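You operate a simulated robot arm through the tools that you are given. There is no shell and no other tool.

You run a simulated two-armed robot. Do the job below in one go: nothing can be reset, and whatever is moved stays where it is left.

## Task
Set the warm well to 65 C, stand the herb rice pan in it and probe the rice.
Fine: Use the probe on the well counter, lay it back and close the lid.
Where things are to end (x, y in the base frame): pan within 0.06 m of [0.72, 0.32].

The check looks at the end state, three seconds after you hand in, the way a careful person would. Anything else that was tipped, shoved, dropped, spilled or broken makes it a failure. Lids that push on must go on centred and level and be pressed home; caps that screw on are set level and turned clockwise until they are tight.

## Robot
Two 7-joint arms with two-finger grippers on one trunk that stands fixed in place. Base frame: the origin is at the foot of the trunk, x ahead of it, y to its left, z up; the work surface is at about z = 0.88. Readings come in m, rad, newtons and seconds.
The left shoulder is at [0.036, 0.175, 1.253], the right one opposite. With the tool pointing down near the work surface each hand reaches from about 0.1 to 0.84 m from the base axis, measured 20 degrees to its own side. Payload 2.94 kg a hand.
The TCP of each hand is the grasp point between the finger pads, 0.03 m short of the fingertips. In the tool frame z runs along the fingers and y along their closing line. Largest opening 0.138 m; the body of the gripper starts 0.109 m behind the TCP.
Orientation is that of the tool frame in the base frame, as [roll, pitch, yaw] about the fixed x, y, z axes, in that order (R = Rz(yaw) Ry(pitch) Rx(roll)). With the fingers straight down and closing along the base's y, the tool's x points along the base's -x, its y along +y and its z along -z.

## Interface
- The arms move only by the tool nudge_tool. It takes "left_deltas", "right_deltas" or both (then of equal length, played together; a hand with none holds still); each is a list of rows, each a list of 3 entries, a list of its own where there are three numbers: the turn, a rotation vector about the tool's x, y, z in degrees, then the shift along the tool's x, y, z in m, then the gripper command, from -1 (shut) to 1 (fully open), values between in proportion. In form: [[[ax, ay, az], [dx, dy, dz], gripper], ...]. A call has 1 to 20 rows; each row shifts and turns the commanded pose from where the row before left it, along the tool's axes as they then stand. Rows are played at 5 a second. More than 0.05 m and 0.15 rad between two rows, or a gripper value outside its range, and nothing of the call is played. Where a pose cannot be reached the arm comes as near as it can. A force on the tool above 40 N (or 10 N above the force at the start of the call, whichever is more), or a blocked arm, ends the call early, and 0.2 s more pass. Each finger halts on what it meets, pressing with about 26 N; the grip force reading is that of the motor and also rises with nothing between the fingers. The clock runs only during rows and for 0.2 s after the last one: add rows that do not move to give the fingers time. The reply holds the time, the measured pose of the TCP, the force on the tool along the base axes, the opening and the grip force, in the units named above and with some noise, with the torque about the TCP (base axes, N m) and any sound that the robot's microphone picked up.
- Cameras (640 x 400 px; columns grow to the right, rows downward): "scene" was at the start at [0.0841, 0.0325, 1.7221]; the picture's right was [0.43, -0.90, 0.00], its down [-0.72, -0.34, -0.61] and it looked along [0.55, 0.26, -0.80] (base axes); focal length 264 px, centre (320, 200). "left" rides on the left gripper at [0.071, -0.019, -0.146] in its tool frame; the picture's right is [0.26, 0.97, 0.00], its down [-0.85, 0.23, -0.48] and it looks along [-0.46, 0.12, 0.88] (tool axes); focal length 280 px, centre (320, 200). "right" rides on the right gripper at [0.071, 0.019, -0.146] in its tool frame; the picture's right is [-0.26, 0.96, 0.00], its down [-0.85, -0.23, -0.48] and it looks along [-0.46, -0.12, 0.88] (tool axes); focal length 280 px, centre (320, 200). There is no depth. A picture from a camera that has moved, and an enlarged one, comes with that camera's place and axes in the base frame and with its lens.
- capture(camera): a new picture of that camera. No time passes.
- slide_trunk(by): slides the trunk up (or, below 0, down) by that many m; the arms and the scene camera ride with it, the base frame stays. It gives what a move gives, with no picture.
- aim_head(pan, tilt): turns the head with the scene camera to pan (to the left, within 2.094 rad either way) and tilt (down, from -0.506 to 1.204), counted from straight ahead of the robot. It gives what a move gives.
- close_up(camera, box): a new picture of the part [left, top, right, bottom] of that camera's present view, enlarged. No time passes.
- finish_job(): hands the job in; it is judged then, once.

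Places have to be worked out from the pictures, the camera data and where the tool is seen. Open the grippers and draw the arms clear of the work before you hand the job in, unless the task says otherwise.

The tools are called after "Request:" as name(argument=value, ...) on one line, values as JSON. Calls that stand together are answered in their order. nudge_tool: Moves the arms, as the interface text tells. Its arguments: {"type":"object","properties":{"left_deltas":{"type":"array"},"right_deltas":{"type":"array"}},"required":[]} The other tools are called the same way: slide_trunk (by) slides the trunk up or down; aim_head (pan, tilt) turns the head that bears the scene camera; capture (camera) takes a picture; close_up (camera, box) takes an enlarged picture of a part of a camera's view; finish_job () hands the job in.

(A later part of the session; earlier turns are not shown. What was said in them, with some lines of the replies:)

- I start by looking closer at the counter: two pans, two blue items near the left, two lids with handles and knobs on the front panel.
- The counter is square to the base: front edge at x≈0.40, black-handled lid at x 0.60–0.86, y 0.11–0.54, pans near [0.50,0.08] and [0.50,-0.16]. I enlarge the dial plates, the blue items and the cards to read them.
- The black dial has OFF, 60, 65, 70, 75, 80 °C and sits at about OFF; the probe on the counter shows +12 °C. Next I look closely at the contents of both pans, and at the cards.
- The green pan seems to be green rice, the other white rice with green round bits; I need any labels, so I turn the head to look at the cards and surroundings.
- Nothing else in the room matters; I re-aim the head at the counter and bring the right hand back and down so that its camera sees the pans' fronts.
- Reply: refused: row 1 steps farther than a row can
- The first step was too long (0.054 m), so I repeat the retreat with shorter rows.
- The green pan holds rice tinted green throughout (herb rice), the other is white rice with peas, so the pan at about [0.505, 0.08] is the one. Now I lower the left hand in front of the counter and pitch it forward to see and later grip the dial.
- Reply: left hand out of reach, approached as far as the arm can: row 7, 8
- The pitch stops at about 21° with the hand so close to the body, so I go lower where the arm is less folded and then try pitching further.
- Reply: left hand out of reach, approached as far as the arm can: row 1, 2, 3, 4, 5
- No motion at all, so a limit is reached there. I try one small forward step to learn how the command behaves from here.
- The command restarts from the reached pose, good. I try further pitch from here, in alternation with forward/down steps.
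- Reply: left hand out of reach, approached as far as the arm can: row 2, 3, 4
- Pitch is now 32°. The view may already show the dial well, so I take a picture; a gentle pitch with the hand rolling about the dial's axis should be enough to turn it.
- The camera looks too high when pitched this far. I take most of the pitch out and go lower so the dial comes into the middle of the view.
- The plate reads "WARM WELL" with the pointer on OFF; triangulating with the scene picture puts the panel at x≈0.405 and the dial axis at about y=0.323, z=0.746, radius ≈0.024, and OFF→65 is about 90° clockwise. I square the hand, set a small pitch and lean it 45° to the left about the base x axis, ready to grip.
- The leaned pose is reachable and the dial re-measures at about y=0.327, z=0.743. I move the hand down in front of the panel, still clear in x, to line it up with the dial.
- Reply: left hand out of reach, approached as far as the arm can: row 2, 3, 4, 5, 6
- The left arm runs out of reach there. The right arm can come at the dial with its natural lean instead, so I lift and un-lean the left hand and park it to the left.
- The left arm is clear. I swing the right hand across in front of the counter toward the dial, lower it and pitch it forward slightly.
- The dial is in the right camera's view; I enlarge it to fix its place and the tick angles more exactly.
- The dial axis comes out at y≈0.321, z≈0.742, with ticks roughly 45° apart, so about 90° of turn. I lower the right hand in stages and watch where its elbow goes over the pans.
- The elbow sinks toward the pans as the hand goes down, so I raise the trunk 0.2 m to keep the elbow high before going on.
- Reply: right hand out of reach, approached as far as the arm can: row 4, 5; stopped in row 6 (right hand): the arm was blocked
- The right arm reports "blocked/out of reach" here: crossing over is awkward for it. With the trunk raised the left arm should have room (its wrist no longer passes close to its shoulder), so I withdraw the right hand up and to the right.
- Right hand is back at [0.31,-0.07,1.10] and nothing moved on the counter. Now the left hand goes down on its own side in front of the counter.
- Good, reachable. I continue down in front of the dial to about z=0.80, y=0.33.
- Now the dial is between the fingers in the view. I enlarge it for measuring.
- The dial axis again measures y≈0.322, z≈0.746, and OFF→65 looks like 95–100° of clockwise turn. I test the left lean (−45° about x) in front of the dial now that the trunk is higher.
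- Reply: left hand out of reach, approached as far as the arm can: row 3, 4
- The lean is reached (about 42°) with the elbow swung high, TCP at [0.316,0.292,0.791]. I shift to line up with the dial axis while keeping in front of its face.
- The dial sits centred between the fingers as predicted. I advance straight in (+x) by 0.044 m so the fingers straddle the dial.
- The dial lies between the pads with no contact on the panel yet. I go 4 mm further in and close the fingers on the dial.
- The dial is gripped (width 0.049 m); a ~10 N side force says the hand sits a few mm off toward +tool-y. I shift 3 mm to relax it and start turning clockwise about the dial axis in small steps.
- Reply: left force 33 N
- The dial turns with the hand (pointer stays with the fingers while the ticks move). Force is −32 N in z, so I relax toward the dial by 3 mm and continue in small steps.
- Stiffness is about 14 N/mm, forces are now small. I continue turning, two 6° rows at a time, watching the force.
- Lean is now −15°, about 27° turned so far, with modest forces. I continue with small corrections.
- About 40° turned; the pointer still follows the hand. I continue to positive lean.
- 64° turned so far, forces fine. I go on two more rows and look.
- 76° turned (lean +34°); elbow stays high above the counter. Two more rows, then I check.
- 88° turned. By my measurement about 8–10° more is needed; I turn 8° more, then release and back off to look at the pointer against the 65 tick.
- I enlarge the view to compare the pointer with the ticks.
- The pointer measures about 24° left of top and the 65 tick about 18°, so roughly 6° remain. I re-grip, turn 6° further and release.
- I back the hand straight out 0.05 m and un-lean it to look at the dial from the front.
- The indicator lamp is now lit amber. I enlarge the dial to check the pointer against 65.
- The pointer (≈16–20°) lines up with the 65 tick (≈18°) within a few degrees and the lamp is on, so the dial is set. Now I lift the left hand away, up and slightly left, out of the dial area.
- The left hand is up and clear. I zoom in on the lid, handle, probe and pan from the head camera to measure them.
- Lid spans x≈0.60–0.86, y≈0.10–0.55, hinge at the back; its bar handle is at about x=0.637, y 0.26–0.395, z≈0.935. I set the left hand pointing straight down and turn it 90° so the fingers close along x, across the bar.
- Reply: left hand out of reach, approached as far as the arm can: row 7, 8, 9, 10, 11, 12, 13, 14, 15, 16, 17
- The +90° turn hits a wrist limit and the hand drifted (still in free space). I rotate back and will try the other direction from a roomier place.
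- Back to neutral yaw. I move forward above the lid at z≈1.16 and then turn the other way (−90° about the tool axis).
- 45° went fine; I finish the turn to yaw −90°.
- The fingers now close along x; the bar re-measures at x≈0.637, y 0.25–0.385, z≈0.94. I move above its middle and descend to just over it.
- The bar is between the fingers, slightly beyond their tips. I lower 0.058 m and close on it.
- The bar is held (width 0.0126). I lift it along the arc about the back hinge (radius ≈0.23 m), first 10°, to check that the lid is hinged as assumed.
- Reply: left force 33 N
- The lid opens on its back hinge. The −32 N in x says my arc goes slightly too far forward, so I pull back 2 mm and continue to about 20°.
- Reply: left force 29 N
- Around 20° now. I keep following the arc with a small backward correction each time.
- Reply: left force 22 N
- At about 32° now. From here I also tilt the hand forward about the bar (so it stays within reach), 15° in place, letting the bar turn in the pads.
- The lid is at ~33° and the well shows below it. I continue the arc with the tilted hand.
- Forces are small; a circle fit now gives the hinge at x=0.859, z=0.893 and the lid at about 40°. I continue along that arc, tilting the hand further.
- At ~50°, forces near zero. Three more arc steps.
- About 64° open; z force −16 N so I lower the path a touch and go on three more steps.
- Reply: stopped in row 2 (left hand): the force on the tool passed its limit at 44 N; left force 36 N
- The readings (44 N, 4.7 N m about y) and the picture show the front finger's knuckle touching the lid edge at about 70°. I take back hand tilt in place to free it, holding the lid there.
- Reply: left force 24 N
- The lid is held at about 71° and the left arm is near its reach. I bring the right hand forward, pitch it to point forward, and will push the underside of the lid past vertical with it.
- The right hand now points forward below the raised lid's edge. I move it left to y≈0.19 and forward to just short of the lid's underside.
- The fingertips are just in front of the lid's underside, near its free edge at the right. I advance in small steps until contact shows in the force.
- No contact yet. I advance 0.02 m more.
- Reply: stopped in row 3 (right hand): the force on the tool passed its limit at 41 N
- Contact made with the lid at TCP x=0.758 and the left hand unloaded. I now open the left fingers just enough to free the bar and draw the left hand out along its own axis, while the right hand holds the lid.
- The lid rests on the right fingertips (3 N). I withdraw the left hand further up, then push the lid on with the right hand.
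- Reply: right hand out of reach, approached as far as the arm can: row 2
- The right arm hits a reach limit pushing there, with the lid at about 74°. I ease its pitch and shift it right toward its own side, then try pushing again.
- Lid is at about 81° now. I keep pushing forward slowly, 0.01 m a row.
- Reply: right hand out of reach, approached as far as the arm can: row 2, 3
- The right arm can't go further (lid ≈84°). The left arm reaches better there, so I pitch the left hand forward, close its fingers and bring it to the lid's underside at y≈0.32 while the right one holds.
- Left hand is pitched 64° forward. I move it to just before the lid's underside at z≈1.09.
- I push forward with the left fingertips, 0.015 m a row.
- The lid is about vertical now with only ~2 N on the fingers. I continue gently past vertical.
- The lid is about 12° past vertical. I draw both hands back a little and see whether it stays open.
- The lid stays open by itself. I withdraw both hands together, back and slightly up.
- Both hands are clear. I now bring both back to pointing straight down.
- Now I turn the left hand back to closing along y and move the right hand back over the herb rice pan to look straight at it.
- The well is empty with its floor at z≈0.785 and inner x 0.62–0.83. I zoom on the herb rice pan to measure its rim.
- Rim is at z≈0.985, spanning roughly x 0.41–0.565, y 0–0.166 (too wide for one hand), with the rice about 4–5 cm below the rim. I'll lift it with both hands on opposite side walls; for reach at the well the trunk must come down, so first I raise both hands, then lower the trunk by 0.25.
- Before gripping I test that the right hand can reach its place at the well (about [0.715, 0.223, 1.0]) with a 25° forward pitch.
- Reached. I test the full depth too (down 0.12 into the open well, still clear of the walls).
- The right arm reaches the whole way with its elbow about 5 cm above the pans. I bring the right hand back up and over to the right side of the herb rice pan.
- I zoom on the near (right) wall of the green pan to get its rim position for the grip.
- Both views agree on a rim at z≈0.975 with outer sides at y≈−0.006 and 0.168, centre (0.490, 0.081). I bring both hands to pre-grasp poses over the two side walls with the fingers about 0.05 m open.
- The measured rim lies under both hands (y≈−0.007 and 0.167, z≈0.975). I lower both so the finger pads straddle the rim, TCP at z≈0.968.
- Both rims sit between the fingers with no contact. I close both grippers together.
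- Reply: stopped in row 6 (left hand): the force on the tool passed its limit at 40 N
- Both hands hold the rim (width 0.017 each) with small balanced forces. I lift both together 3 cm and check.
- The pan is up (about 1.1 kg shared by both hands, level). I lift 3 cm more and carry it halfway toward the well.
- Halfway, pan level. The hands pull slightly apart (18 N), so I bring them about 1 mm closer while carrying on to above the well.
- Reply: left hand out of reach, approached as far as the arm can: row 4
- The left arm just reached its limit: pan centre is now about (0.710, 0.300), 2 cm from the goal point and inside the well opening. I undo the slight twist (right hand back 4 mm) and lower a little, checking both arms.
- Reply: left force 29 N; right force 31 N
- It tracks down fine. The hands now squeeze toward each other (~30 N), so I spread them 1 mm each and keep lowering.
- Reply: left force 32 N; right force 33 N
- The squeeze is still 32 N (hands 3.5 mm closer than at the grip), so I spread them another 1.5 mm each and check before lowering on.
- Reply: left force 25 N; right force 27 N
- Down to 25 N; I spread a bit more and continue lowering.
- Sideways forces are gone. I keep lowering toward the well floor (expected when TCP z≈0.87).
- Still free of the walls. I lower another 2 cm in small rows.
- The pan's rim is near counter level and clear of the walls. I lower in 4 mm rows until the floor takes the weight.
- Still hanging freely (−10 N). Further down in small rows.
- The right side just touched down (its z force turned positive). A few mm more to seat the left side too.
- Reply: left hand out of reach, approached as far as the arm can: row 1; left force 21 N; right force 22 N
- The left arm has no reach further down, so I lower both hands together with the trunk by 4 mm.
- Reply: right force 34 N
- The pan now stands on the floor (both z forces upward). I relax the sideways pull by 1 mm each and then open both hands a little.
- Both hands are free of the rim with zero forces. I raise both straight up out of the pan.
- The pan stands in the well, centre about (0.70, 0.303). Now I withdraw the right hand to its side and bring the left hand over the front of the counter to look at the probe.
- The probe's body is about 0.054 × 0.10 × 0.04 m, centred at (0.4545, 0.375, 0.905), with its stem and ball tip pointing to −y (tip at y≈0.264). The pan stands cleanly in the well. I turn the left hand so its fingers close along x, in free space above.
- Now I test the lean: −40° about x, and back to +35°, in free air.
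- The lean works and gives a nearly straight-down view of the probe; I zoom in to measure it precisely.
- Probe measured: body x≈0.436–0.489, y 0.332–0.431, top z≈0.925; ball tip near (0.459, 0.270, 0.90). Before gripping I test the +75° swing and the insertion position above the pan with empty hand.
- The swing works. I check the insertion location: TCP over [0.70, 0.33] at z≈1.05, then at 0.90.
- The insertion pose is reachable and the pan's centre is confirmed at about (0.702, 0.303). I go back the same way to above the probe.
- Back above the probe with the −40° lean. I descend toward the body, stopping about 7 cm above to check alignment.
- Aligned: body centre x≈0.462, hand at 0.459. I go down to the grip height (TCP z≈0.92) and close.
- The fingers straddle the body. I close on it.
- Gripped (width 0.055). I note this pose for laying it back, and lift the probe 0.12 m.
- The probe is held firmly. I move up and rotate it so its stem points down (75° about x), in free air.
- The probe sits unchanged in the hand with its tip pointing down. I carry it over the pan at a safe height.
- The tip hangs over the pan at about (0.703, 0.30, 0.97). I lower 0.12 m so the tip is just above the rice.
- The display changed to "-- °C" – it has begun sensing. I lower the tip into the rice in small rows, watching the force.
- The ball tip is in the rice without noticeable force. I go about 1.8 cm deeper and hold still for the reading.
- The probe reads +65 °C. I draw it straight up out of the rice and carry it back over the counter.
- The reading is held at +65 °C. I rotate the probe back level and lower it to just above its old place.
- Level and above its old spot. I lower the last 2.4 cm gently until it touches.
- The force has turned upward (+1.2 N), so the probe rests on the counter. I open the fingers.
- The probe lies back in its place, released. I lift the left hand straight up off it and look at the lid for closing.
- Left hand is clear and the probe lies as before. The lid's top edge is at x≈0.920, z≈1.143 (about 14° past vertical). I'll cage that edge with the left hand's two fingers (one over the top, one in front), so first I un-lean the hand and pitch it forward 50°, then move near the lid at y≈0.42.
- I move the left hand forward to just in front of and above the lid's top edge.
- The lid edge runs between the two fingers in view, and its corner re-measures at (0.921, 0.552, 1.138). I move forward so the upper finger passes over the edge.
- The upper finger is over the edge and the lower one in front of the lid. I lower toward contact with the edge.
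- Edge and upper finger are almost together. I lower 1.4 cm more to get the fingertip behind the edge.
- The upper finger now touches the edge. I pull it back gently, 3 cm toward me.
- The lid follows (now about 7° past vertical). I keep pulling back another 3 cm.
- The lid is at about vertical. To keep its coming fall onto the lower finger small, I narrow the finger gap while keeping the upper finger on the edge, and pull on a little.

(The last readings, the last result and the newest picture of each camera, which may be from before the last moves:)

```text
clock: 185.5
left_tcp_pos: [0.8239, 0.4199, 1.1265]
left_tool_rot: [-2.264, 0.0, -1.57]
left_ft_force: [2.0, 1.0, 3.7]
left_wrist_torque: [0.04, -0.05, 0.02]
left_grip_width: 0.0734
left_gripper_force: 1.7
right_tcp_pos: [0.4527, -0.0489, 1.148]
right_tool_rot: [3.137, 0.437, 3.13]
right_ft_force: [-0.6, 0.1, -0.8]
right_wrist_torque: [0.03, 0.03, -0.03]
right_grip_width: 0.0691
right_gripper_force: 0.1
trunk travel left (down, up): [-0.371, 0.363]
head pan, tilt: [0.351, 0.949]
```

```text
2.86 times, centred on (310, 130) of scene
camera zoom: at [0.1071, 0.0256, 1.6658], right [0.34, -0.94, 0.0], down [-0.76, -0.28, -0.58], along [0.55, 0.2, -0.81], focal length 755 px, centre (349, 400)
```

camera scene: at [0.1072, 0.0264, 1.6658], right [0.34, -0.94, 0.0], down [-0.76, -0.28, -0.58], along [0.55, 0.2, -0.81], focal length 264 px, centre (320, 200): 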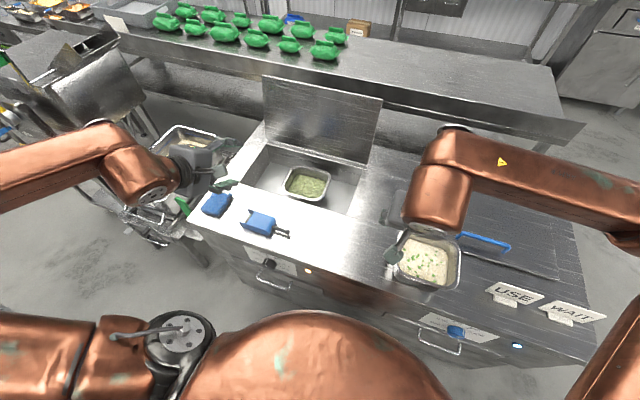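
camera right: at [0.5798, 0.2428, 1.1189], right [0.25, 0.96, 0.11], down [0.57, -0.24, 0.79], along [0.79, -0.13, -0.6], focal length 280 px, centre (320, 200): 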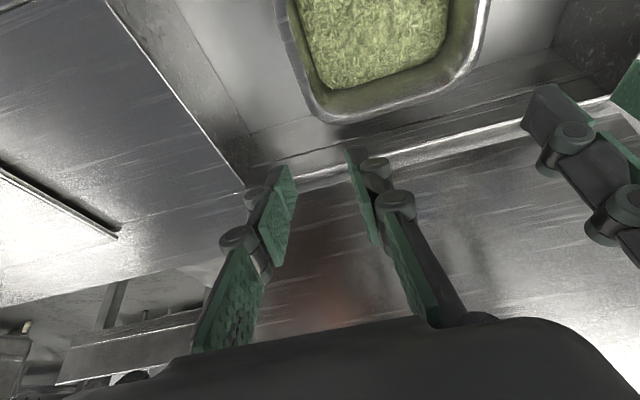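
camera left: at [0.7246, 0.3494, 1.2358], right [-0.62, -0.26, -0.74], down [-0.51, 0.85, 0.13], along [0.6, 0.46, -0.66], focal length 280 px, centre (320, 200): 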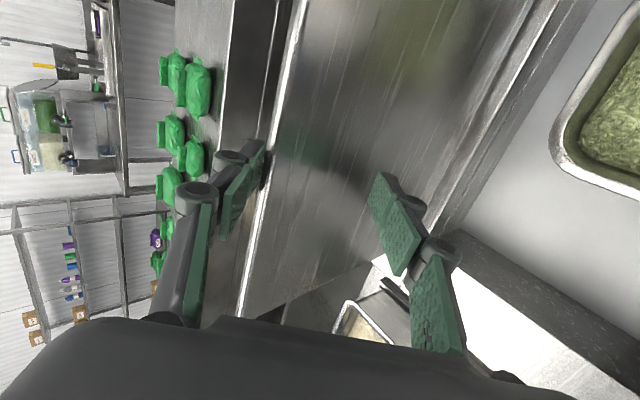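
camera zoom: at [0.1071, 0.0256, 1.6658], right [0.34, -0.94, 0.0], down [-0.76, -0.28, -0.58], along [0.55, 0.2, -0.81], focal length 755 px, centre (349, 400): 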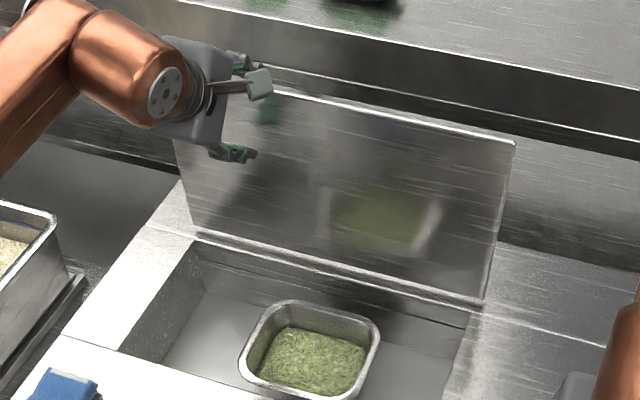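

Just past vertical now (≈88°), still touching the upper finger. I keep going along the arc.

Request:
nudge_tool(left_deltas=[[[0, 0, 0], [0, 0.014, -0.0122], 0.03], [[0, 0, 0], [0, 0.014, -0.0122], 0.03], [[0, 0, 0], [0, 0.014, -0.0122], 0.03], [[0, 0, 0], [0, 0, 0], 0.03]])

Request:
capture(camera="left")

Request:
close_up(camera="scene", box=[220, 60, 400, 200])

```text
clock: 186.5
left_tcp_pos: [0.7684, 0.4193, 1.1163]
left_tool_rot: [-2.265, -0.003, -1.572]
left_ft_force: [2.6, -0.6, 3.7]
left_wrist_torque: [0.11, 0.03, 0.0]
left_grip_width: 0.0741
left_gripper_force: 2.2
right_tcp_pos: [0.4528, -0.0475, 1.1482]
right_tool_rot: [3.138, 0.437, 3.131]
right_ft_force: [-0.9, -0.1, 0.1]
right_wrist_torque: [0.04, 0.03, 0.01]
right_grip_width: 0.069
right_gripper_force: 0.2
trunk travel left (down, up): [-0.371, 0.363]
head pan, tilt: [0.351, 0.949]
```

```text
taken
camera left: at [0.6689, 0.3491, 1.2261], right [-0.62, -0.26, -0.74], down [-0.51, 0.85, 0.13], along [0.6, 0.46, -0.66], focal length 280 px, centre (320, 200)
```

left: 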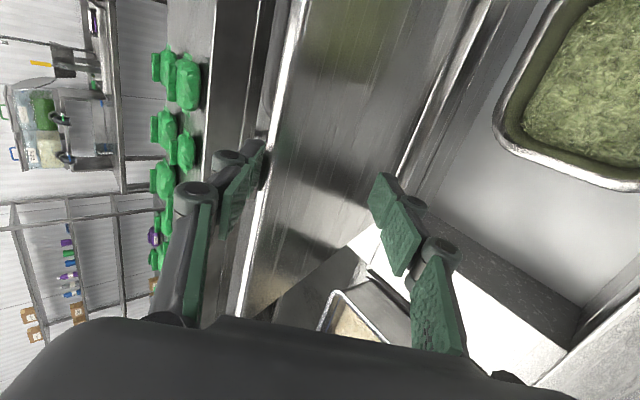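

```text
2.86 times, centred on (310, 130) of scene
camera zoom: at [0.1073, 0.0254, 1.6658], right [0.34, -0.94, 0.0], down [-0.76, -0.28, -0.58], along [0.55, 0.2, -0.81], focal length 755 px, centre (349, 400)
```

zoom: 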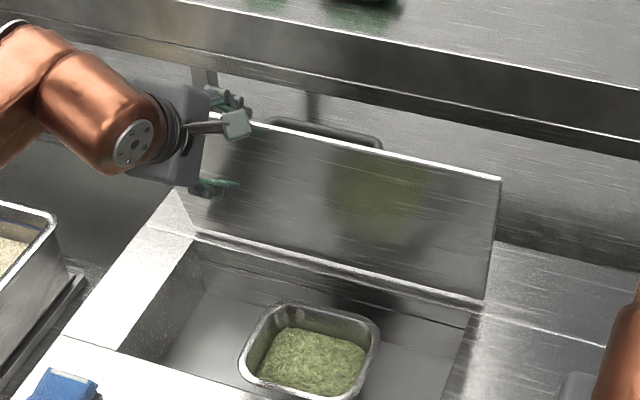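

The lid follows at about 75° and its hinge friction holds it (it still touches only the upper finger). I continue down the arc to about 55°.

Request:
nudge_tool(left_deltas=[[[0, 0, 0], [0, 0.0188, -0.0122], 0.03], [[0, 0, 0], [0, 0.0198, -0.0104], 0.03], [[0, 0, 0], [0, 0.0206, -0.0087], 0.03], [[0, 0, 0], [0, 0.0213, -0.0069], 0.03], [[0, 0, 0], [0, 0, 0], 0.03]])

Request:
capture(camera="left")

Request:
close_up(camera="scene", box=[200, 60, 400, 220])

```text
clock: 187.7
left_tcp_pos: [0.6862, 0.4187, 1.08]
left_tool_rot: [-2.266, -0.002, -1.57]
left_ft_force: [1.6, -1.0, 0.7]
left_wrist_torque: [0.03, 0.01, -0.07]
left_grip_width: 0.0716
left_gripper_force: 0.1
right_tcp_pos: [0.4531, -0.048, 1.1485]
right_tool_rot: [3.135, 0.436, 3.129]
right_ft_force: [0.4, -0.2, -0.9]
right_wrist_torque: [-0.03, 0.02, -0.03]
right_grip_width: 0.0691
right_gripper_force: 0.0
trunk travel left (down, up): [-0.371, 0.363]
head pan, tilt: [0.351, 0.949]
```

```text
taken
camera left: at [0.5886, 0.3487, 1.1886], right [-0.62, -0.26, -0.74], down [-0.51, 0.85, 0.13], along [0.6, 0.46, -0.66], focal length 280 px, centre (320, 200)
```

left: 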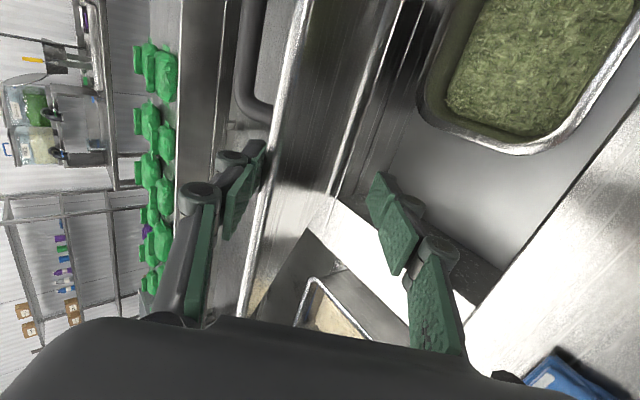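

```text
2.50 times, centred on (300, 140) of scene
camera zoom: at [0.1073, 0.0258, 1.6658], right [0.34, -0.94, 0.0], down [-0.76, -0.28, -0.58], along [0.55, 0.2, -0.81], focal length 661 px, centre (370, 350)
```

zoom: 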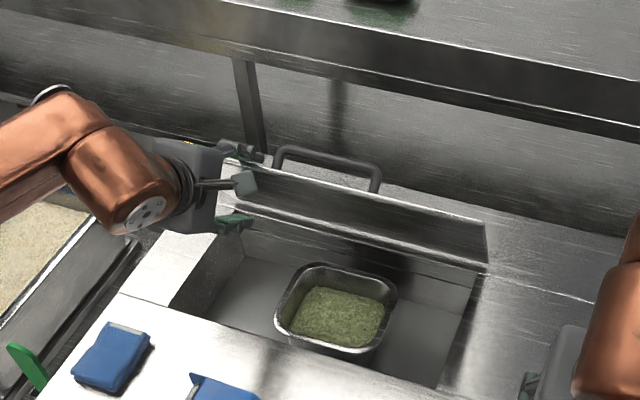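

At about 55° the lid is nearly balanced by hinge friction. I narrow the cage to about 0.04 m around the plate so that it can't drop far.

Request:
nudge_tool(left_deltas=[[[0, 0, 0], [0, -0.005, 0], -0.15], [[0, 0, 0], [0, -0.005, 0], -0.3], [[0, 0, 0], [0, -0.005, 0], -0.42], [[0, 0, 0], [0, 0, 0], -0.42]])

Request:
capture(camera="left")

```text
clock: 188.7
left_tcp_pos: [0.6974, 0.4193, 1.0907]
left_tool_rot: [-2.262, -0.001, -1.573]
left_ft_force: [0.3, -0.8, 0.2]
left_wrist_torque: [0.02, -0.01, 0.0]
left_grip_width: 0.0401
left_gripper_force: 0.1
right_tcp_pos: [0.4528, -0.0477, 1.1493]
right_tool_rot: [3.139, 0.436, 3.13]
right_ft_force: [0.1, -0.5, -0.3]
right_wrist_torque: [-0.01, -0.02, -0.01]
right_grip_width: 0.0691
right_gripper_force: 0.1
trunk travel left (down, up): [-0.371, 0.363]
head pan, tilt: [0.351, 0.949]
```

```text
taken
camera left: at [0.5982, 0.3494, 1.2008], right [-0.62, -0.26, -0.74], down [-0.51, 0.85, 0.13], along [0.6, 0.46, -0.66], focal length 280 px, centre (320, 200)
```

left: 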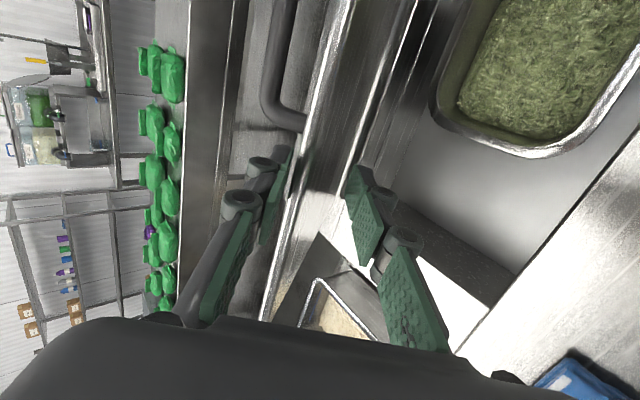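

The plate stands between the fingers without touching either: hinge friction seems to hold it. I widen the cage a little and wait a second to see if the lid stays by itself.

Request:
nudge_tool(left_deltas=[[[0, 0, 0], [0, 0, 0], -0.15], [[0, 0, 0], [0, 0, 0], -0.15], [[0, 0, 0], [0, 0, 0], -0.15], [[0, 0, 0], [0, 0, 0], -0.15], [[0, 0, 0], [0, 0, 0], -0.15], [[0, 0, 0], [0, 0, 0], -0.15], [[0, 0, 0], [0, 0, 0], -0.15]])

Request:
capture(camera="left")

Request:
close_up(camera="scene", box=[200, 60, 400, 220])

```text
clock: 190.3
left_tcp_pos: [0.6965, 0.4191, 1.0922]
left_tool_rot: [-2.264, -0.002, -1.572]
left_ft_force: [0.6, -0.1, 0.2]
left_wrist_torque: [0.01, 0.02, 0.02]
left_grip_width: 0.0587
left_gripper_force: 0.1
right_tcp_pos: [0.4536, -0.0468, 1.148]
right_tool_rot: [3.138, 0.437, 3.132]
right_ft_force: [0.8, 0.4, -0.1]
right_wrist_torque: [0.04, 0.01, 0.05]
right_grip_width: 0.0692
right_gripper_force: 0.0
trunk travel left (down, up): [-0.371, 0.363]
head pan, tilt: [0.351, 0.949]
```

```text
taken
camera left: at [0.5982, 0.3494, 1.2008], right [-0.62, -0.26, -0.74], down [-0.51, 0.85, 0.13], along [0.6, 0.46, -0.66], focal length 280 px, centre (320, 200)
```

left: 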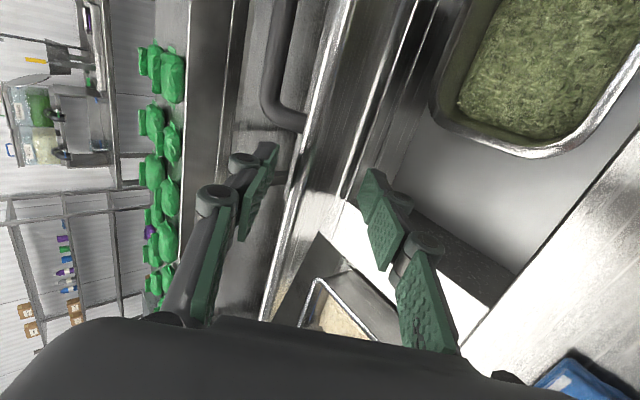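

```text
2.50 times, centred on (300, 140) of scene
camera zoom: at [0.107, 0.0259, 1.6659], right [0.34, -0.94, 0.0], down [-0.76, -0.28, -0.58], along [0.55, 0.2, -0.81], focal length 661 px, centre (370, 350)
```

zoom: 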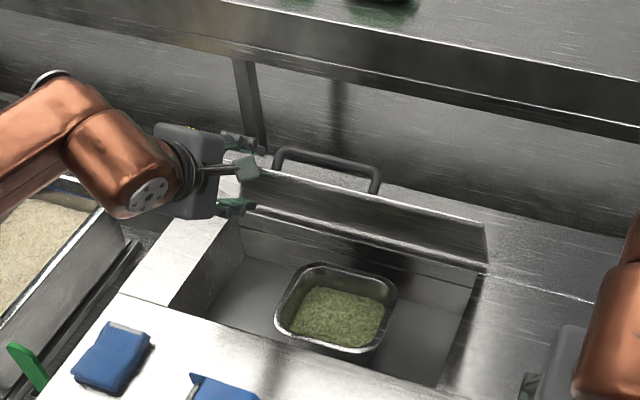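

The lid stays at 55° by itself. I withdraw the left hand from the edge, reduce its pitch to 20° and bring it above the bar handle (now expected at x≈0.767, z≈1.103).

Request:
nudge_tool(left_deltas=[[[0, 0, 0], [0, 0, -0.03], -0.15], [[0, 0, 0], [0, 0, -0.03], -0.3], [[0, 0, 0], [0, -0.0231, -0.0191], -0.49], [[0, 0, 0], [0, -0.0231, -0.0191], -0.49], [[-7.5, 0, 0], [0, 0, 0], -0.49], [[-7.5, 0, 0], [0, 0, 0], -0.49], [[-7.5, 0, 0], [0, 0, 0], -0.49], [[-7.5, 0, 0], [0, 0, 0], -0.49], [[0, 0, 0], [0.025, -0.0211, 0.0025], -0.49], [[0, 0, 0], [0.025, -0.0211, 0.0025], -0.49], [[0, 0, 0], [0.025, -0.0211, 0.0025], -0.49], [[0, 0, 0], [0.025, -0.0211, 0.0025], -0.49], [[0, 0, 0], [0, 0, 0], -0.49]])

Request:
capture(camera="left")

Request:
close_up(camera="scene", box=[200, 60, 400, 220])

```text
clock: 193.1
left_tcp_pos: [0.7331, 0.3207, 1.2116]
left_tool_rot: [-2.784, -0.002, -1.571]
left_ft_force: [0.0, 0.2, 0.0]
left_wrist_torque: [-0.04, 0.01, -0.01]
left_grip_width: 0.035
left_gripper_force: 0.1
right_tcp_pos: [0.4524, -0.0475, 1.1485]
right_tool_rot: [3.138, 0.438, 3.133]
right_ft_force: [-0.4, -0.5, -0.4]
right_wrist_torque: [-0.03, -0.01, -0.05]
right_grip_width: 0.0689
right_gripper_force: 0.0
trunk travel left (down, up): [-0.371, 0.363]
head pan, tilt: [0.351, 0.949]
```

```text
taken
camera left: at [0.7015, 0.2505, 1.3556], right [-0.9, -0.26, -0.34], down [-0.38, 0.85, 0.36], along [0.19, 0.46, -0.87], focal length 280 px, centre (320, 200)
```

left: 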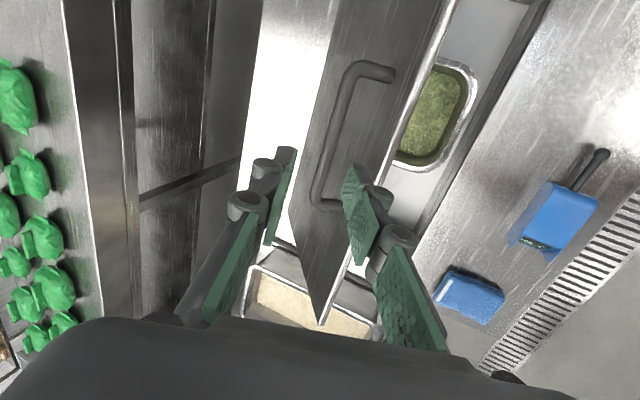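

```text
2.50 times, centred on (300, 140) of scene
camera zoom: at [0.1065, 0.0272, 1.6659], right [0.34, -0.94, 0.0], down [-0.76, -0.28, -0.58], along [0.55, 0.2, -0.81], focal length 661 px, centre (370, 350)
```

zoom: 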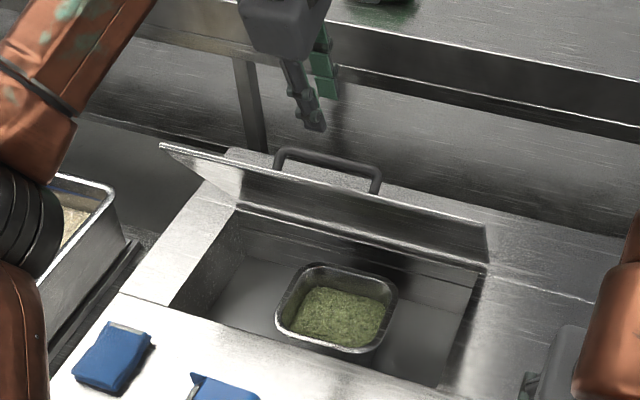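

The lid is unmoved and the bar measures at x≈0.763, z≈1.103. I line up and approach along the hand's own axis, stopping 4 cm short to check.

Request:
nudge_tool(left_deltas=[[[0, 0, 0], [0, 0.009, 0], -0.49], [[0, 0, 0], [0, 0, 0.035], -0.49], [[0, 0, 0], [0, 0, 0.035], -0.49], [[0, 0, 0], [0, 0, 0], -0.49]])

Request:
capture(camera="left")

```text
clock: 194.1
left_tcp_pos: [0.7497, 0.3214, 1.1422]
left_tool_rot: [-2.786, -0.002, -1.573]
left_ft_force: [0.3, -0.5, 0.4]
left_wrist_torque: [0.01, -0.02, 0.0]
left_grip_width: 0.0349
left_gripper_force: 0.0
right_tcp_pos: [0.4532, -0.0483, 1.1493]
right_tool_rot: [3.135, 0.438, 3.132]
right_ft_force: [-0.3, 0.1, -0.3]
right_wrist_torque: [0.0, 0.01, -0.01]
right_grip_width: 0.0691
right_gripper_force: 0.0
trunk travel left (down, up): [-0.371, 0.363]
head pan, tilt: [0.351, 0.949]
```

```text
taken
camera left: at [0.7174, 0.2499, 1.286], right [-0.91, -0.26, -0.34], down [-0.38, 0.85, 0.36], along [0.19, 0.46, -0.87], focal length 280 px, centre (320, 200)
```

left: 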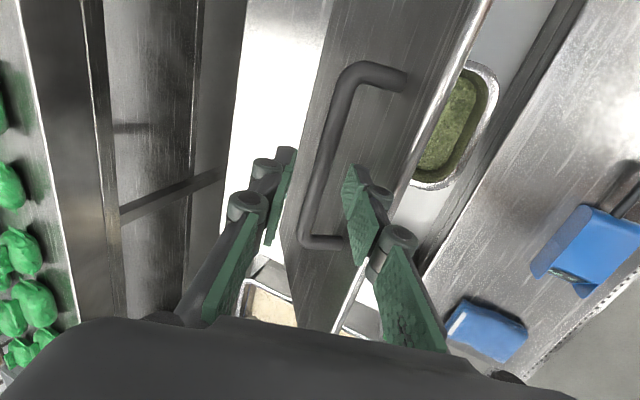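

Bar is centred between the fingers. I move in the last 4 cm and close on it.

Request:
nudge_tool(left_deltas=[[[0, 0, 0], [0, 0, 0.02], -0.49], [[0, 0, 0], [0, 0, 0.02], -0.49], [[0, 0, 0], [0, 0, 0], -0.49]])

Request:
capture(camera="left")

```text
clock: 194.9
left_tcp_pos: [0.7637, 0.3194, 1.1048]
left_tool_rot: [-2.787, -0.003, -1.571]
left_ft_force: [-0.1, -0.1, 1.1]
left_wrist_torque: [0.0, 0.01, -0.02]
left_grip_width: 0.0351
left_gripper_force: 0.0
right_tcp_pos: [0.4531, -0.0479, 1.1475]
right_tool_rot: [3.137, 0.436, 3.131]
right_ft_force: [0.5, -0.5, -0.1]
right_wrist_torque: [-0.02, 0.01, 0.01]
right_grip_width: 0.0691
right_gripper_force: 0.0
trunk travel left (down, up): [-0.371, 0.363]
head pan, tilt: [0.351, 0.949]
```

```text
taken
camera left: at [0.7317, 0.2492, 1.2487], right [-0.91, -0.26, -0.34], down [-0.38, 0.85, 0.37], along [0.19, 0.46, -0.87], focal length 280 px, centre (320, 200)
```

left: 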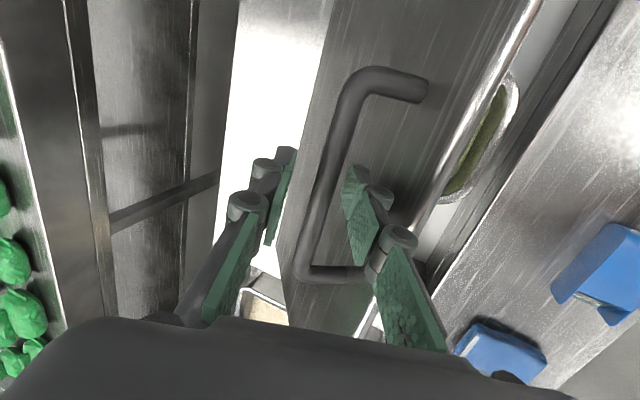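

The bar is between the pads. Closing now.

Request:
nudge_tool(left_deltas=[[[0, 0, 0], [0, 0, 0], -1], [[0, 0, 0], [0, 0, 0], -1], [[0, 0, 0], [0, 0, 0], -1], [[0, 0, 0], [0, 0, 0], -1]])

```text
clock: 195.9
left_tcp_pos: [0.7644, 0.3199, 1.1049]
left_tool_rot: [-2.789, 0.0, -1.572]
left_ft_force: [-6.5, -2.3, -7.9]
left_wrist_torque: [0.15, 0.16, 0.11]
left_grip_width: 0.0127
left_gripper_force: 39.6
right_tcp_pos: [0.4527, -0.0481, 1.1492]
right_tool_rot: [3.135, 0.437, 3.13]
right_ft_force: [1.0, 0.4, 0.4]
right_wrist_torque: [-0.01, 0.01, 0.0]
right_grip_width: 0.0688
right_gripper_force: 0.0
trunk travel left (down, up): [-0.371, 0.363]
head pan, tilt: [0.351, 0.949]
```

The handle is gripped with the lid at about 55°. I lower it along the same arc as before, checking the forces every few steps.

Request:
nudge_tool(left_deltas=[[[0, 0, 0], [0, 0.0199, 0.0023], -1], [[0, 0, 0], [0, 0.0197, 0.0039], -1], [[0, 0, 0], [0, 0, 0], -1]])

```text
clock: 196.7
left_tcp_pos: [0.7286, 0.3185, 1.0864]
left_tool_rot: [-2.786, -0.002, -1.571]
left_ft_force: [2.2, 1.8, 1.6]
left_wrist_torque: [-0.33, -0.22, -0.14]
left_grip_width: 0.0127
left_gripper_force: 39.1
right_tcp_pos: [0.4536, -0.0471, 1.1469]
right_tool_rot: [3.139, 0.435, 3.13]
right_ft_force: [-0.1, 0.2, -0.2]
right_wrist_torque: [0.0, -0.01, 0.01]
right_grip_width: 0.0688
right_gripper_force: 0.1
trunk travel left (down, up): [-0.371, 0.363]
head pan, tilt: [0.351, 0.949]
```

Forces are tiny; I continue with the next three steps of the arc.

Request:
nudge_tool(left_deltas=[[[0, 0, 0], [0, 0.0192, 0.0056], -1], [[0, 0, 0], [0, 0.0186, 0.0072], -1], [[0, 0, 0], [0, 0.018, 0.0089], -1], [[0, 0, 0], [0, 0, 0], -1]])

```text
clock: 197.7
left_tcp_pos: [0.6835, 0.3202, 1.0438]
left_tool_rot: [-2.788, -0.003, -1.572]
left_ft_force: [-0.5, -3.4, -3.3]
left_wrist_torque: [-0.35, -0.02, -0.09]
left_grip_width: 0.0124
left_gripper_force: 38.8
right_tcp_pos: [0.4523, -0.0482, 1.1494]
right_tool_rot: [3.137, 0.436, 3.13]
right_ft_force: [-0.2, 0.3, 0.0]
right_wrist_torque: [0.01, 0.0, 0.01]
right_grip_width: 0.0691
right_gripper_force: 0.0
trunk travel left (down, up): [-0.371, 0.363]
head pan, tilt: [0.351, 0.949]
```

Request:
nudge_tool(left_deltas=[[[0, 0, 0], [0, 0.017, 0.0104], -1], [[0, 0, 0], [0, 0.0162, 0.0118], -1], [[0, 0, 0], [0, 0.0151, 0.0132], -1], [[0, 0, 0], [0, 0, 0], -1]])

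Request:
capture(camera="scene")

```text
clock: 198.7
left_tcp_pos: [0.6511, 0.3202, 0.9944]
left_tool_rot: [-2.789, -0.001, -1.574]
left_ft_force: [1.8, -5.5, -4.4]
left_wrist_torque: [-0.39, -0.08, -0.1]
left_grip_width: 0.0125
left_gripper_force: 39.6
right_tcp_pos: [0.4536, -0.0484, 1.148]
right_tool_rot: [3.138, 0.437, 3.131]
right_ft_force: [-0.5, -0.7, 0.0]
right_wrist_torque: [0.03, 0.01, -0.02]
right_grip_width: 0.0688
right_gripper_force: 0.0
trunk travel left (down, up): [-0.371, 0.363]
head pan, tilt: [0.351, 0.949]
```

```text
taken
camera scene: at [0.1077, 0.0252, 1.6658], right [0.34, -0.94, 0.0], down [-0.76, -0.28, -0.58], along [0.55, 0.2, -0.81], focal length 264 px, centre (320, 200)
```

scene: 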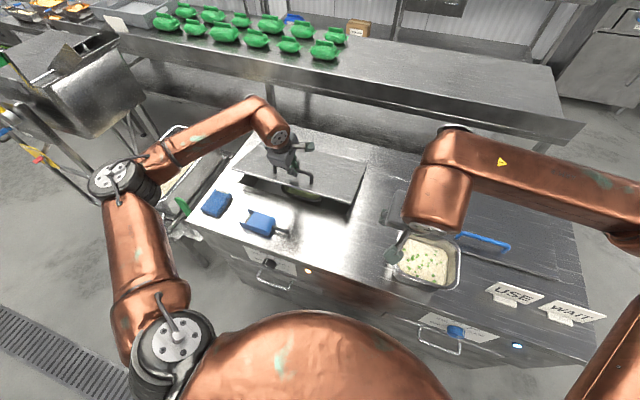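

Lid is at about 15°. The last steps down to closed, slowly.

Request:
nudge_tool(left_deltas=[[[0, 0, 0], [0, 0.0138, 0.0145], -1], [[0, 0, 0], [0, 0.0126, 0.0156], -1], [[0, 0, 0], [0, 0, 0], -1]])

```text
clock: 199.5
left_tcp_pos: [0.6372, 0.3193, 0.957]
left_tool_rot: [-2.79, 0.0, -1.572]
left_ft_force: [0.4, -1.5, -0.6]
left_wrist_torque: [0.01, -0.09, 0.05]
left_grip_width: 0.0123
left_gripper_force: 39.5
right_tcp_pos: [0.4529, -0.0482, 1.149]
right_tool_rot: [3.137, 0.436, 3.131]
right_ft_force: [1.1, -0.5, -0.5]
right_wrist_torque: [0.04, -0.02, 0.0]
right_grip_width: 0.0687
right_gripper_force: 0.1
trunk travel left (down, up): [-0.371, 0.363]
head pan, tilt: [0.351, 0.949]
```

Request:
nudge_tool(left_deltas=[[[0, 0, 0], [0, 0.0054, 0.008], -1], [[0, 0, 0], [0, 0.0042, 0.0062], -1], [[0, 0, 0], [0, 0, 0], -1]])

Request:
close_up(camera="scene", box=[200, 100, 400, 240])

```text
clock: 200.3
left_tcp_pos: [0.6323, 0.3206, 0.9406]
left_tool_rot: [-2.786, -0.001, -1.574]
left_ft_force: [4.1, 0.0, -0.8]
left_wrist_torque: [-0.11, -0.14, 0.0]
left_grip_width: 0.0126
left_gripper_force: 39.8
right_tcp_pos: [0.4533, -0.0481, 1.1491]
right_tool_rot: [3.138, 0.436, 3.131]
right_ft_force: [0.2, 0.4, 0.2]
right_wrist_torque: [-0.02, -0.01, 0.02]
right_grip_width: 0.069
right_gripper_force: 0.0
trunk travel left (down, up): [-0.371, 0.363]
head pan, tilt: [0.351, 0.949]
```

```text
2.86 times, centred on (300, 170) of scene
camera zoom: at [0.1076, 0.0257, 1.6658], right [0.34, -0.94, 0.0], down [-0.76, -0.28, -0.58], along [0.55, 0.2, -0.81], focal length 755 px, centre (377, 286)
```

zoom: 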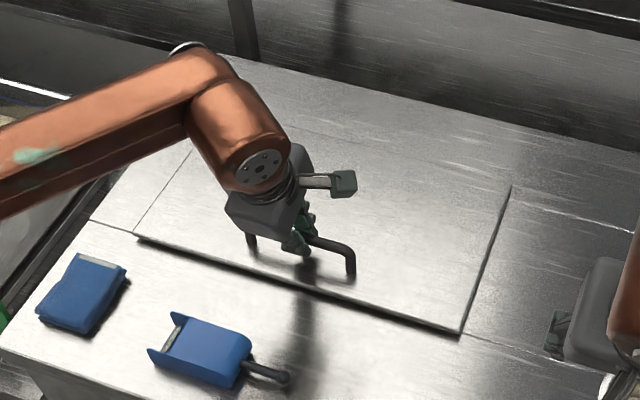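

Almost shut. I press down the last millimetres until I feel the seat.

Request:
nudge_tool(left_deltas=[[[0, 0, 0], [0, 0.0008, 0.0023], -1], [[0, 0, 0], [0, 0.0008, 0.0023], -1], [[0, 0, 0], [0, 0, 0], -1]])

```text
clock: 201.1
left_tcp_pos: [0.6322, 0.3211, 0.938]
left_tool_rot: [-2.786, -0.001, -1.572]
left_ft_force: [-0.8, 0.6, 10.8]
left_wrist_torque: [-0.07, -0.03, 0.0]
left_grip_width: 0.0125
left_gripper_force: 39.4
right_tcp_pos: [0.4519, -0.0491, 1.1496]
right_tool_rot: [3.137, 0.438, 3.131]
right_ft_force: [0.6, 0.1, -0.4]
right_wrist_torque: [-0.02, -0.03, -0.01]
right_grip_width: 0.069
right_gripper_force: 0.2
trunk travel left (down, up): [-0.371, 0.363]
head pan, tilt: [0.351, 0.949]
```

z=0.938 as at the start and 10.8 N upward: the lid is shut. I release the handle and draw the hand up.

Request:
nudge_tool(left_deltas=[[[0, 0, 0], [0, 0, 0], -0.3], [[0, 0, 0], [0, 0, 0], -0.3], [[0, 0, 0], [0, 0, 0], -0.3], [[0, 0, 0], [0, 0, -0.02], -0.3], [[0, 0, 0], [0, 0, -0.03], -0.3], [[0, 0, 0], [0, 0, -0.04], -0.3], [[0, 0, 0], [0, 0, -0.04], -0.3], [[0, 0, 0], [0, 0, -0.04], -0.3], [[0, 0, 0], [0, 0, -0.04], -0.3], [[0, 0, 0], [0, 0, 0], -0.3]])

Request:
capture(camera="left")

Request:
capture(camera="scene")

```text
clock: 203.3
left_tcp_pos: [0.5594, 0.3211, 1.1345]
left_tool_rot: [-2.788, -0.002, -1.572]
left_ft_force: [0.0, -0.1, -0.5]
left_wrist_torque: [-0.01, 0.02, 0.01]
left_grip_width: 0.0484
left_gripper_force: 0.1
right_tcp_pos: [0.4533, -0.048, 1.1489]
right_tool_rot: [3.137, 0.437, 3.133]
right_ft_force: [0.2, 0.5, -0.1]
right_wrist_torque: [-0.01, 0.01, 0.0]
right_grip_width: 0.0691
right_gripper_force: 0.1
trunk travel left (down, up): [-0.371, 0.363]
head pan, tilt: [0.351, 0.949]
```

```text
taken
camera left: at [0.528, 0.2503, 1.2776], right [-0.91, -0.26, -0.33], down [-0.38, 0.85, 0.37], along [0.19, 0.46, -0.87], focal length 280 px, centre (320, 200)
```

left: 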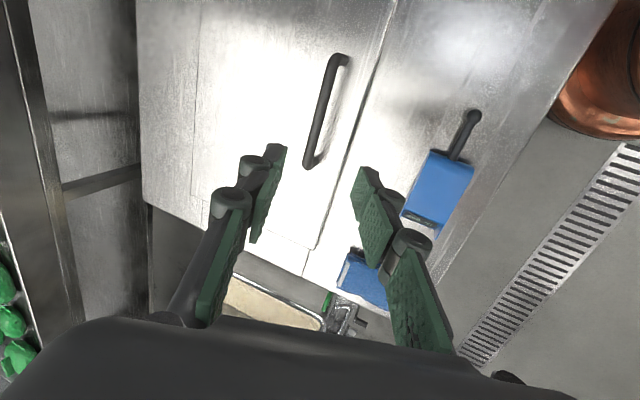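

```text
taken
camera scene: at [0.1077, 0.0261, 1.6657], right [0.34, -0.94, 0.0], down [-0.76, -0.28, -0.58], along [0.55, 0.2, -0.81], focal length 264 px, centre (320, 200)
```

scene: 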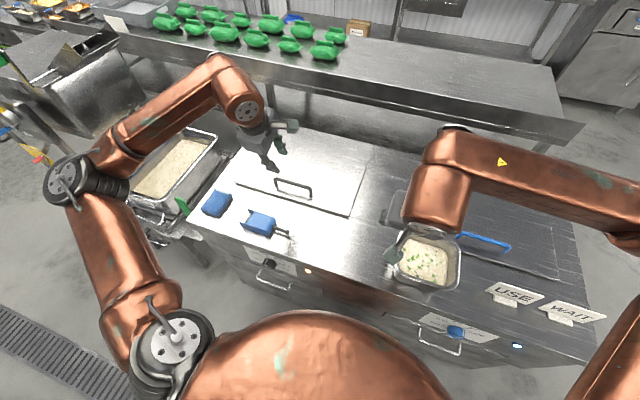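

The lid is down. I check the lid, probe, dial and lamp, and the other pan and cards in close-ups.

Request:
close_up(camera="scene", box=[190, 110, 390, 250])

Request:
close_up(camera="scene", box=[235, 240, 345, 310])

Request:
close_up(camera="scene", box=[380, 210, 620, 360])

```text
2.86 times, centred on (290, 180) of scene
camera zoom: at [0.1077, 0.0261, 1.6657], right [0.34, -0.94, 0.0], down [-0.76, -0.28, -0.58], along [0.55, 0.2, -0.81], focal length 755 px, centre (406, 257)
```

zoom: 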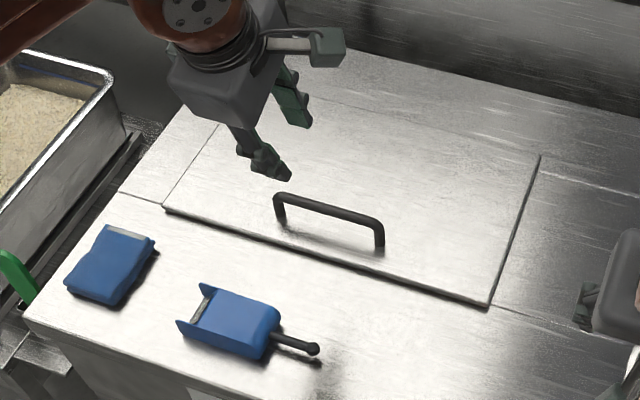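

```text
5.71 times, centred on (290, 275) of scene
camera zoom: at [0.1077, 0.0261, 1.6657], right [0.34, -0.94, 0.0], down [-0.76, -0.28, -0.58], along [0.55, 0.2, -0.81], focal length 1510 px, centre (491, -229)
```

zoom: 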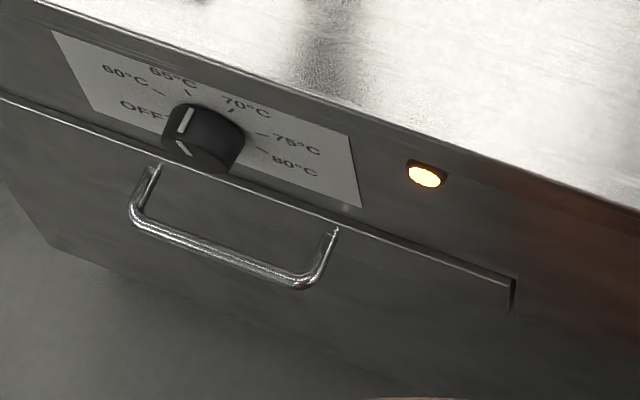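

```text
2.67 times, centred on (500, 285) of scene
camera zoom: at [0.1077, 0.0261, 1.6657], right [0.34, -0.94, 0.0], down [-0.76, -0.28, -0.58], along [0.55, 0.2, -0.81], focal length 705 px, centre (-160, -27)
```

zoom: 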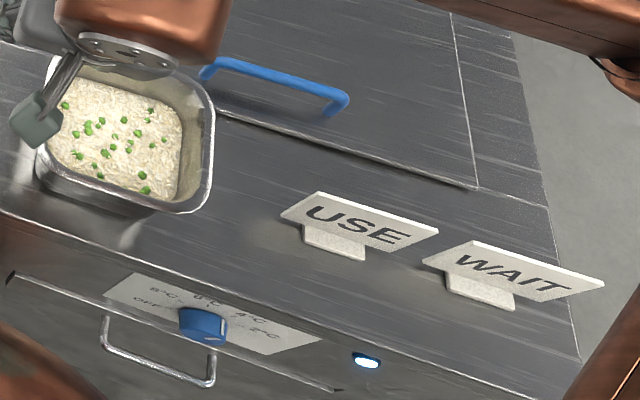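

Everything is in order: lid shut, probe in place, dial on 65 with the lamp lit, other pan and cards untouched. I open both grippers and draw the arms clear.

Request:
nudge_tool(left_deltas=[[[0, 0, 0], [-0.0167, 0.0177, -0.0243], 0.5], [[0, 0, 0], [-0.0167, 0.0177, -0.0243], 1], [[0, 0, 0], [-0.0167, 0.0177, -0.0243], 1], [[0, 0, 0], [-0.0167, 0.0177, -0.0243], 1], [[0, 0, 0], [-0.0167, 0.0177, -0.0243], 1], [[0, 0, 0], [-0.0167, 0.0177, -0.0243], 1], [[0, 0, 0], [0, 0, 0], 1], [[0, 0, 0], [0, 0, 0], 1]], right_deltas=[[[0, 0, 0], [0.0081, 0, -0.0222], 0.5], [[0, 0, 0], [0.0081, 0, -0.0222], 1], [[0, 0, 0], [0.0081, 0, -0.0222], 1], [[0, 0, 0], [0.0081, 0, -0.0222], 1], [[0, 0, 0], [0.0081, 0, -0.0222], 1], [[0, 0, 0], [0.0081, 0, -0.0222], 1], [[0, 0, 0], [0, 0, 0], 1], [[0, 0, 0], [0, 0, 0], 1]])

Request:
capture(camera="scene")

Request:
capture(camera="right")

```text
clock: 205.1
left_tcp_pos: [0.4076, 0.4196, 1.2346]
left_tool_rot: [-2.786, -0.001, -1.572]
left_ft_force: [-0.3, -0.6, 0.3]
left_wrist_torque: [0.02, -0.02, 0.05]
left_grip_width: 0.138
left_gripper_force: 0.2
right_tcp_pos: [0.3492, -0.0472, 1.2484]
right_tool_rot: [3.136, 0.438, 3.13]
right_ft_force: [0.0, -0.1, -0.3]
right_wrist_torque: [-0.02, -0.03, 0.0]
right_grip_width: 0.138
right_gripper_force: 0.1
trunk travel left (down, up): [-0.371, 0.363]
head pan, tilt: [0.351, 0.949]
```

```text
taken
camera scene: at [0.105, 0.0252, 1.666], right [0.34, -0.94, 0.0], down [-0.76, -0.28, -0.58], along [0.55, 0.2, -0.81], focal length 264 px, centre (320, 200)
```

scene: 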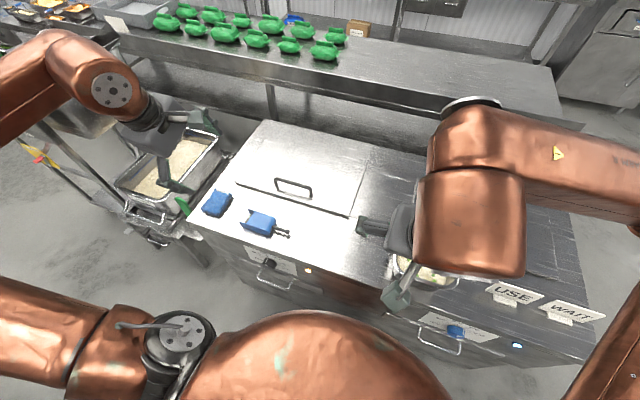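

```text
taken
camera right: at [0.2237, -0.0284, 1.3497], right [0.25, 0.96, 0.12], down [0.56, -0.24, 0.79], along [0.79, -0.13, -0.6], focal length 280 px, centre (320, 200)
```

right: 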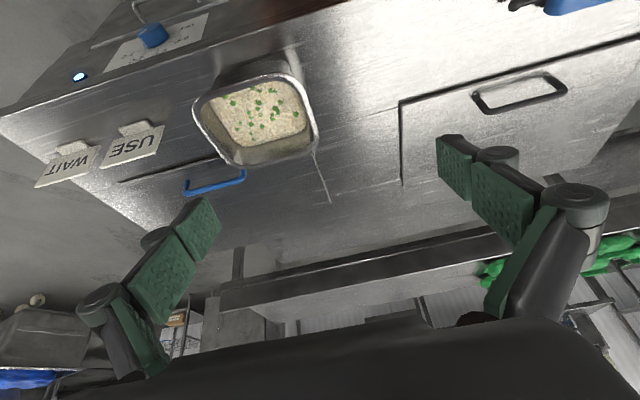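

Both arms are clear with open grippers, the lid is closed over the pan, the probe lies back in its place and the dial stands on 65 °C. I hand the job in.

Request:
finish_job()

```text
The job is handed in.
```

I set the warm well to 65 °C, stood the herb rice pan in it and probed the rice. I then laid the probe back, closed the lid and handed the job in. The hand-in reply didn't say whether it passed the check.

- **Dial:** it points at 65 to within a few degrees, and the warm well's lamp came on amber.
- **Pan:** neither pan had a label. I took the green-tinted rice as the herb rice, because the other pan is white rice with peas. It stands on the well floor with its centre at about [0.70, 0.30], roughly 0.02–0.03 m from the target.
- **Probe:** I used the blue one from the well counter. It read +65 °C in the rice, and it now lies on the counter where it was.
- **Lid:** I lowered it by its handle and pressed until it seated.

Both grippers are open and the arms are clear. In the last pictures, the pea rice pan, the cloth and the USE/WAIT cards looked undisturbed.
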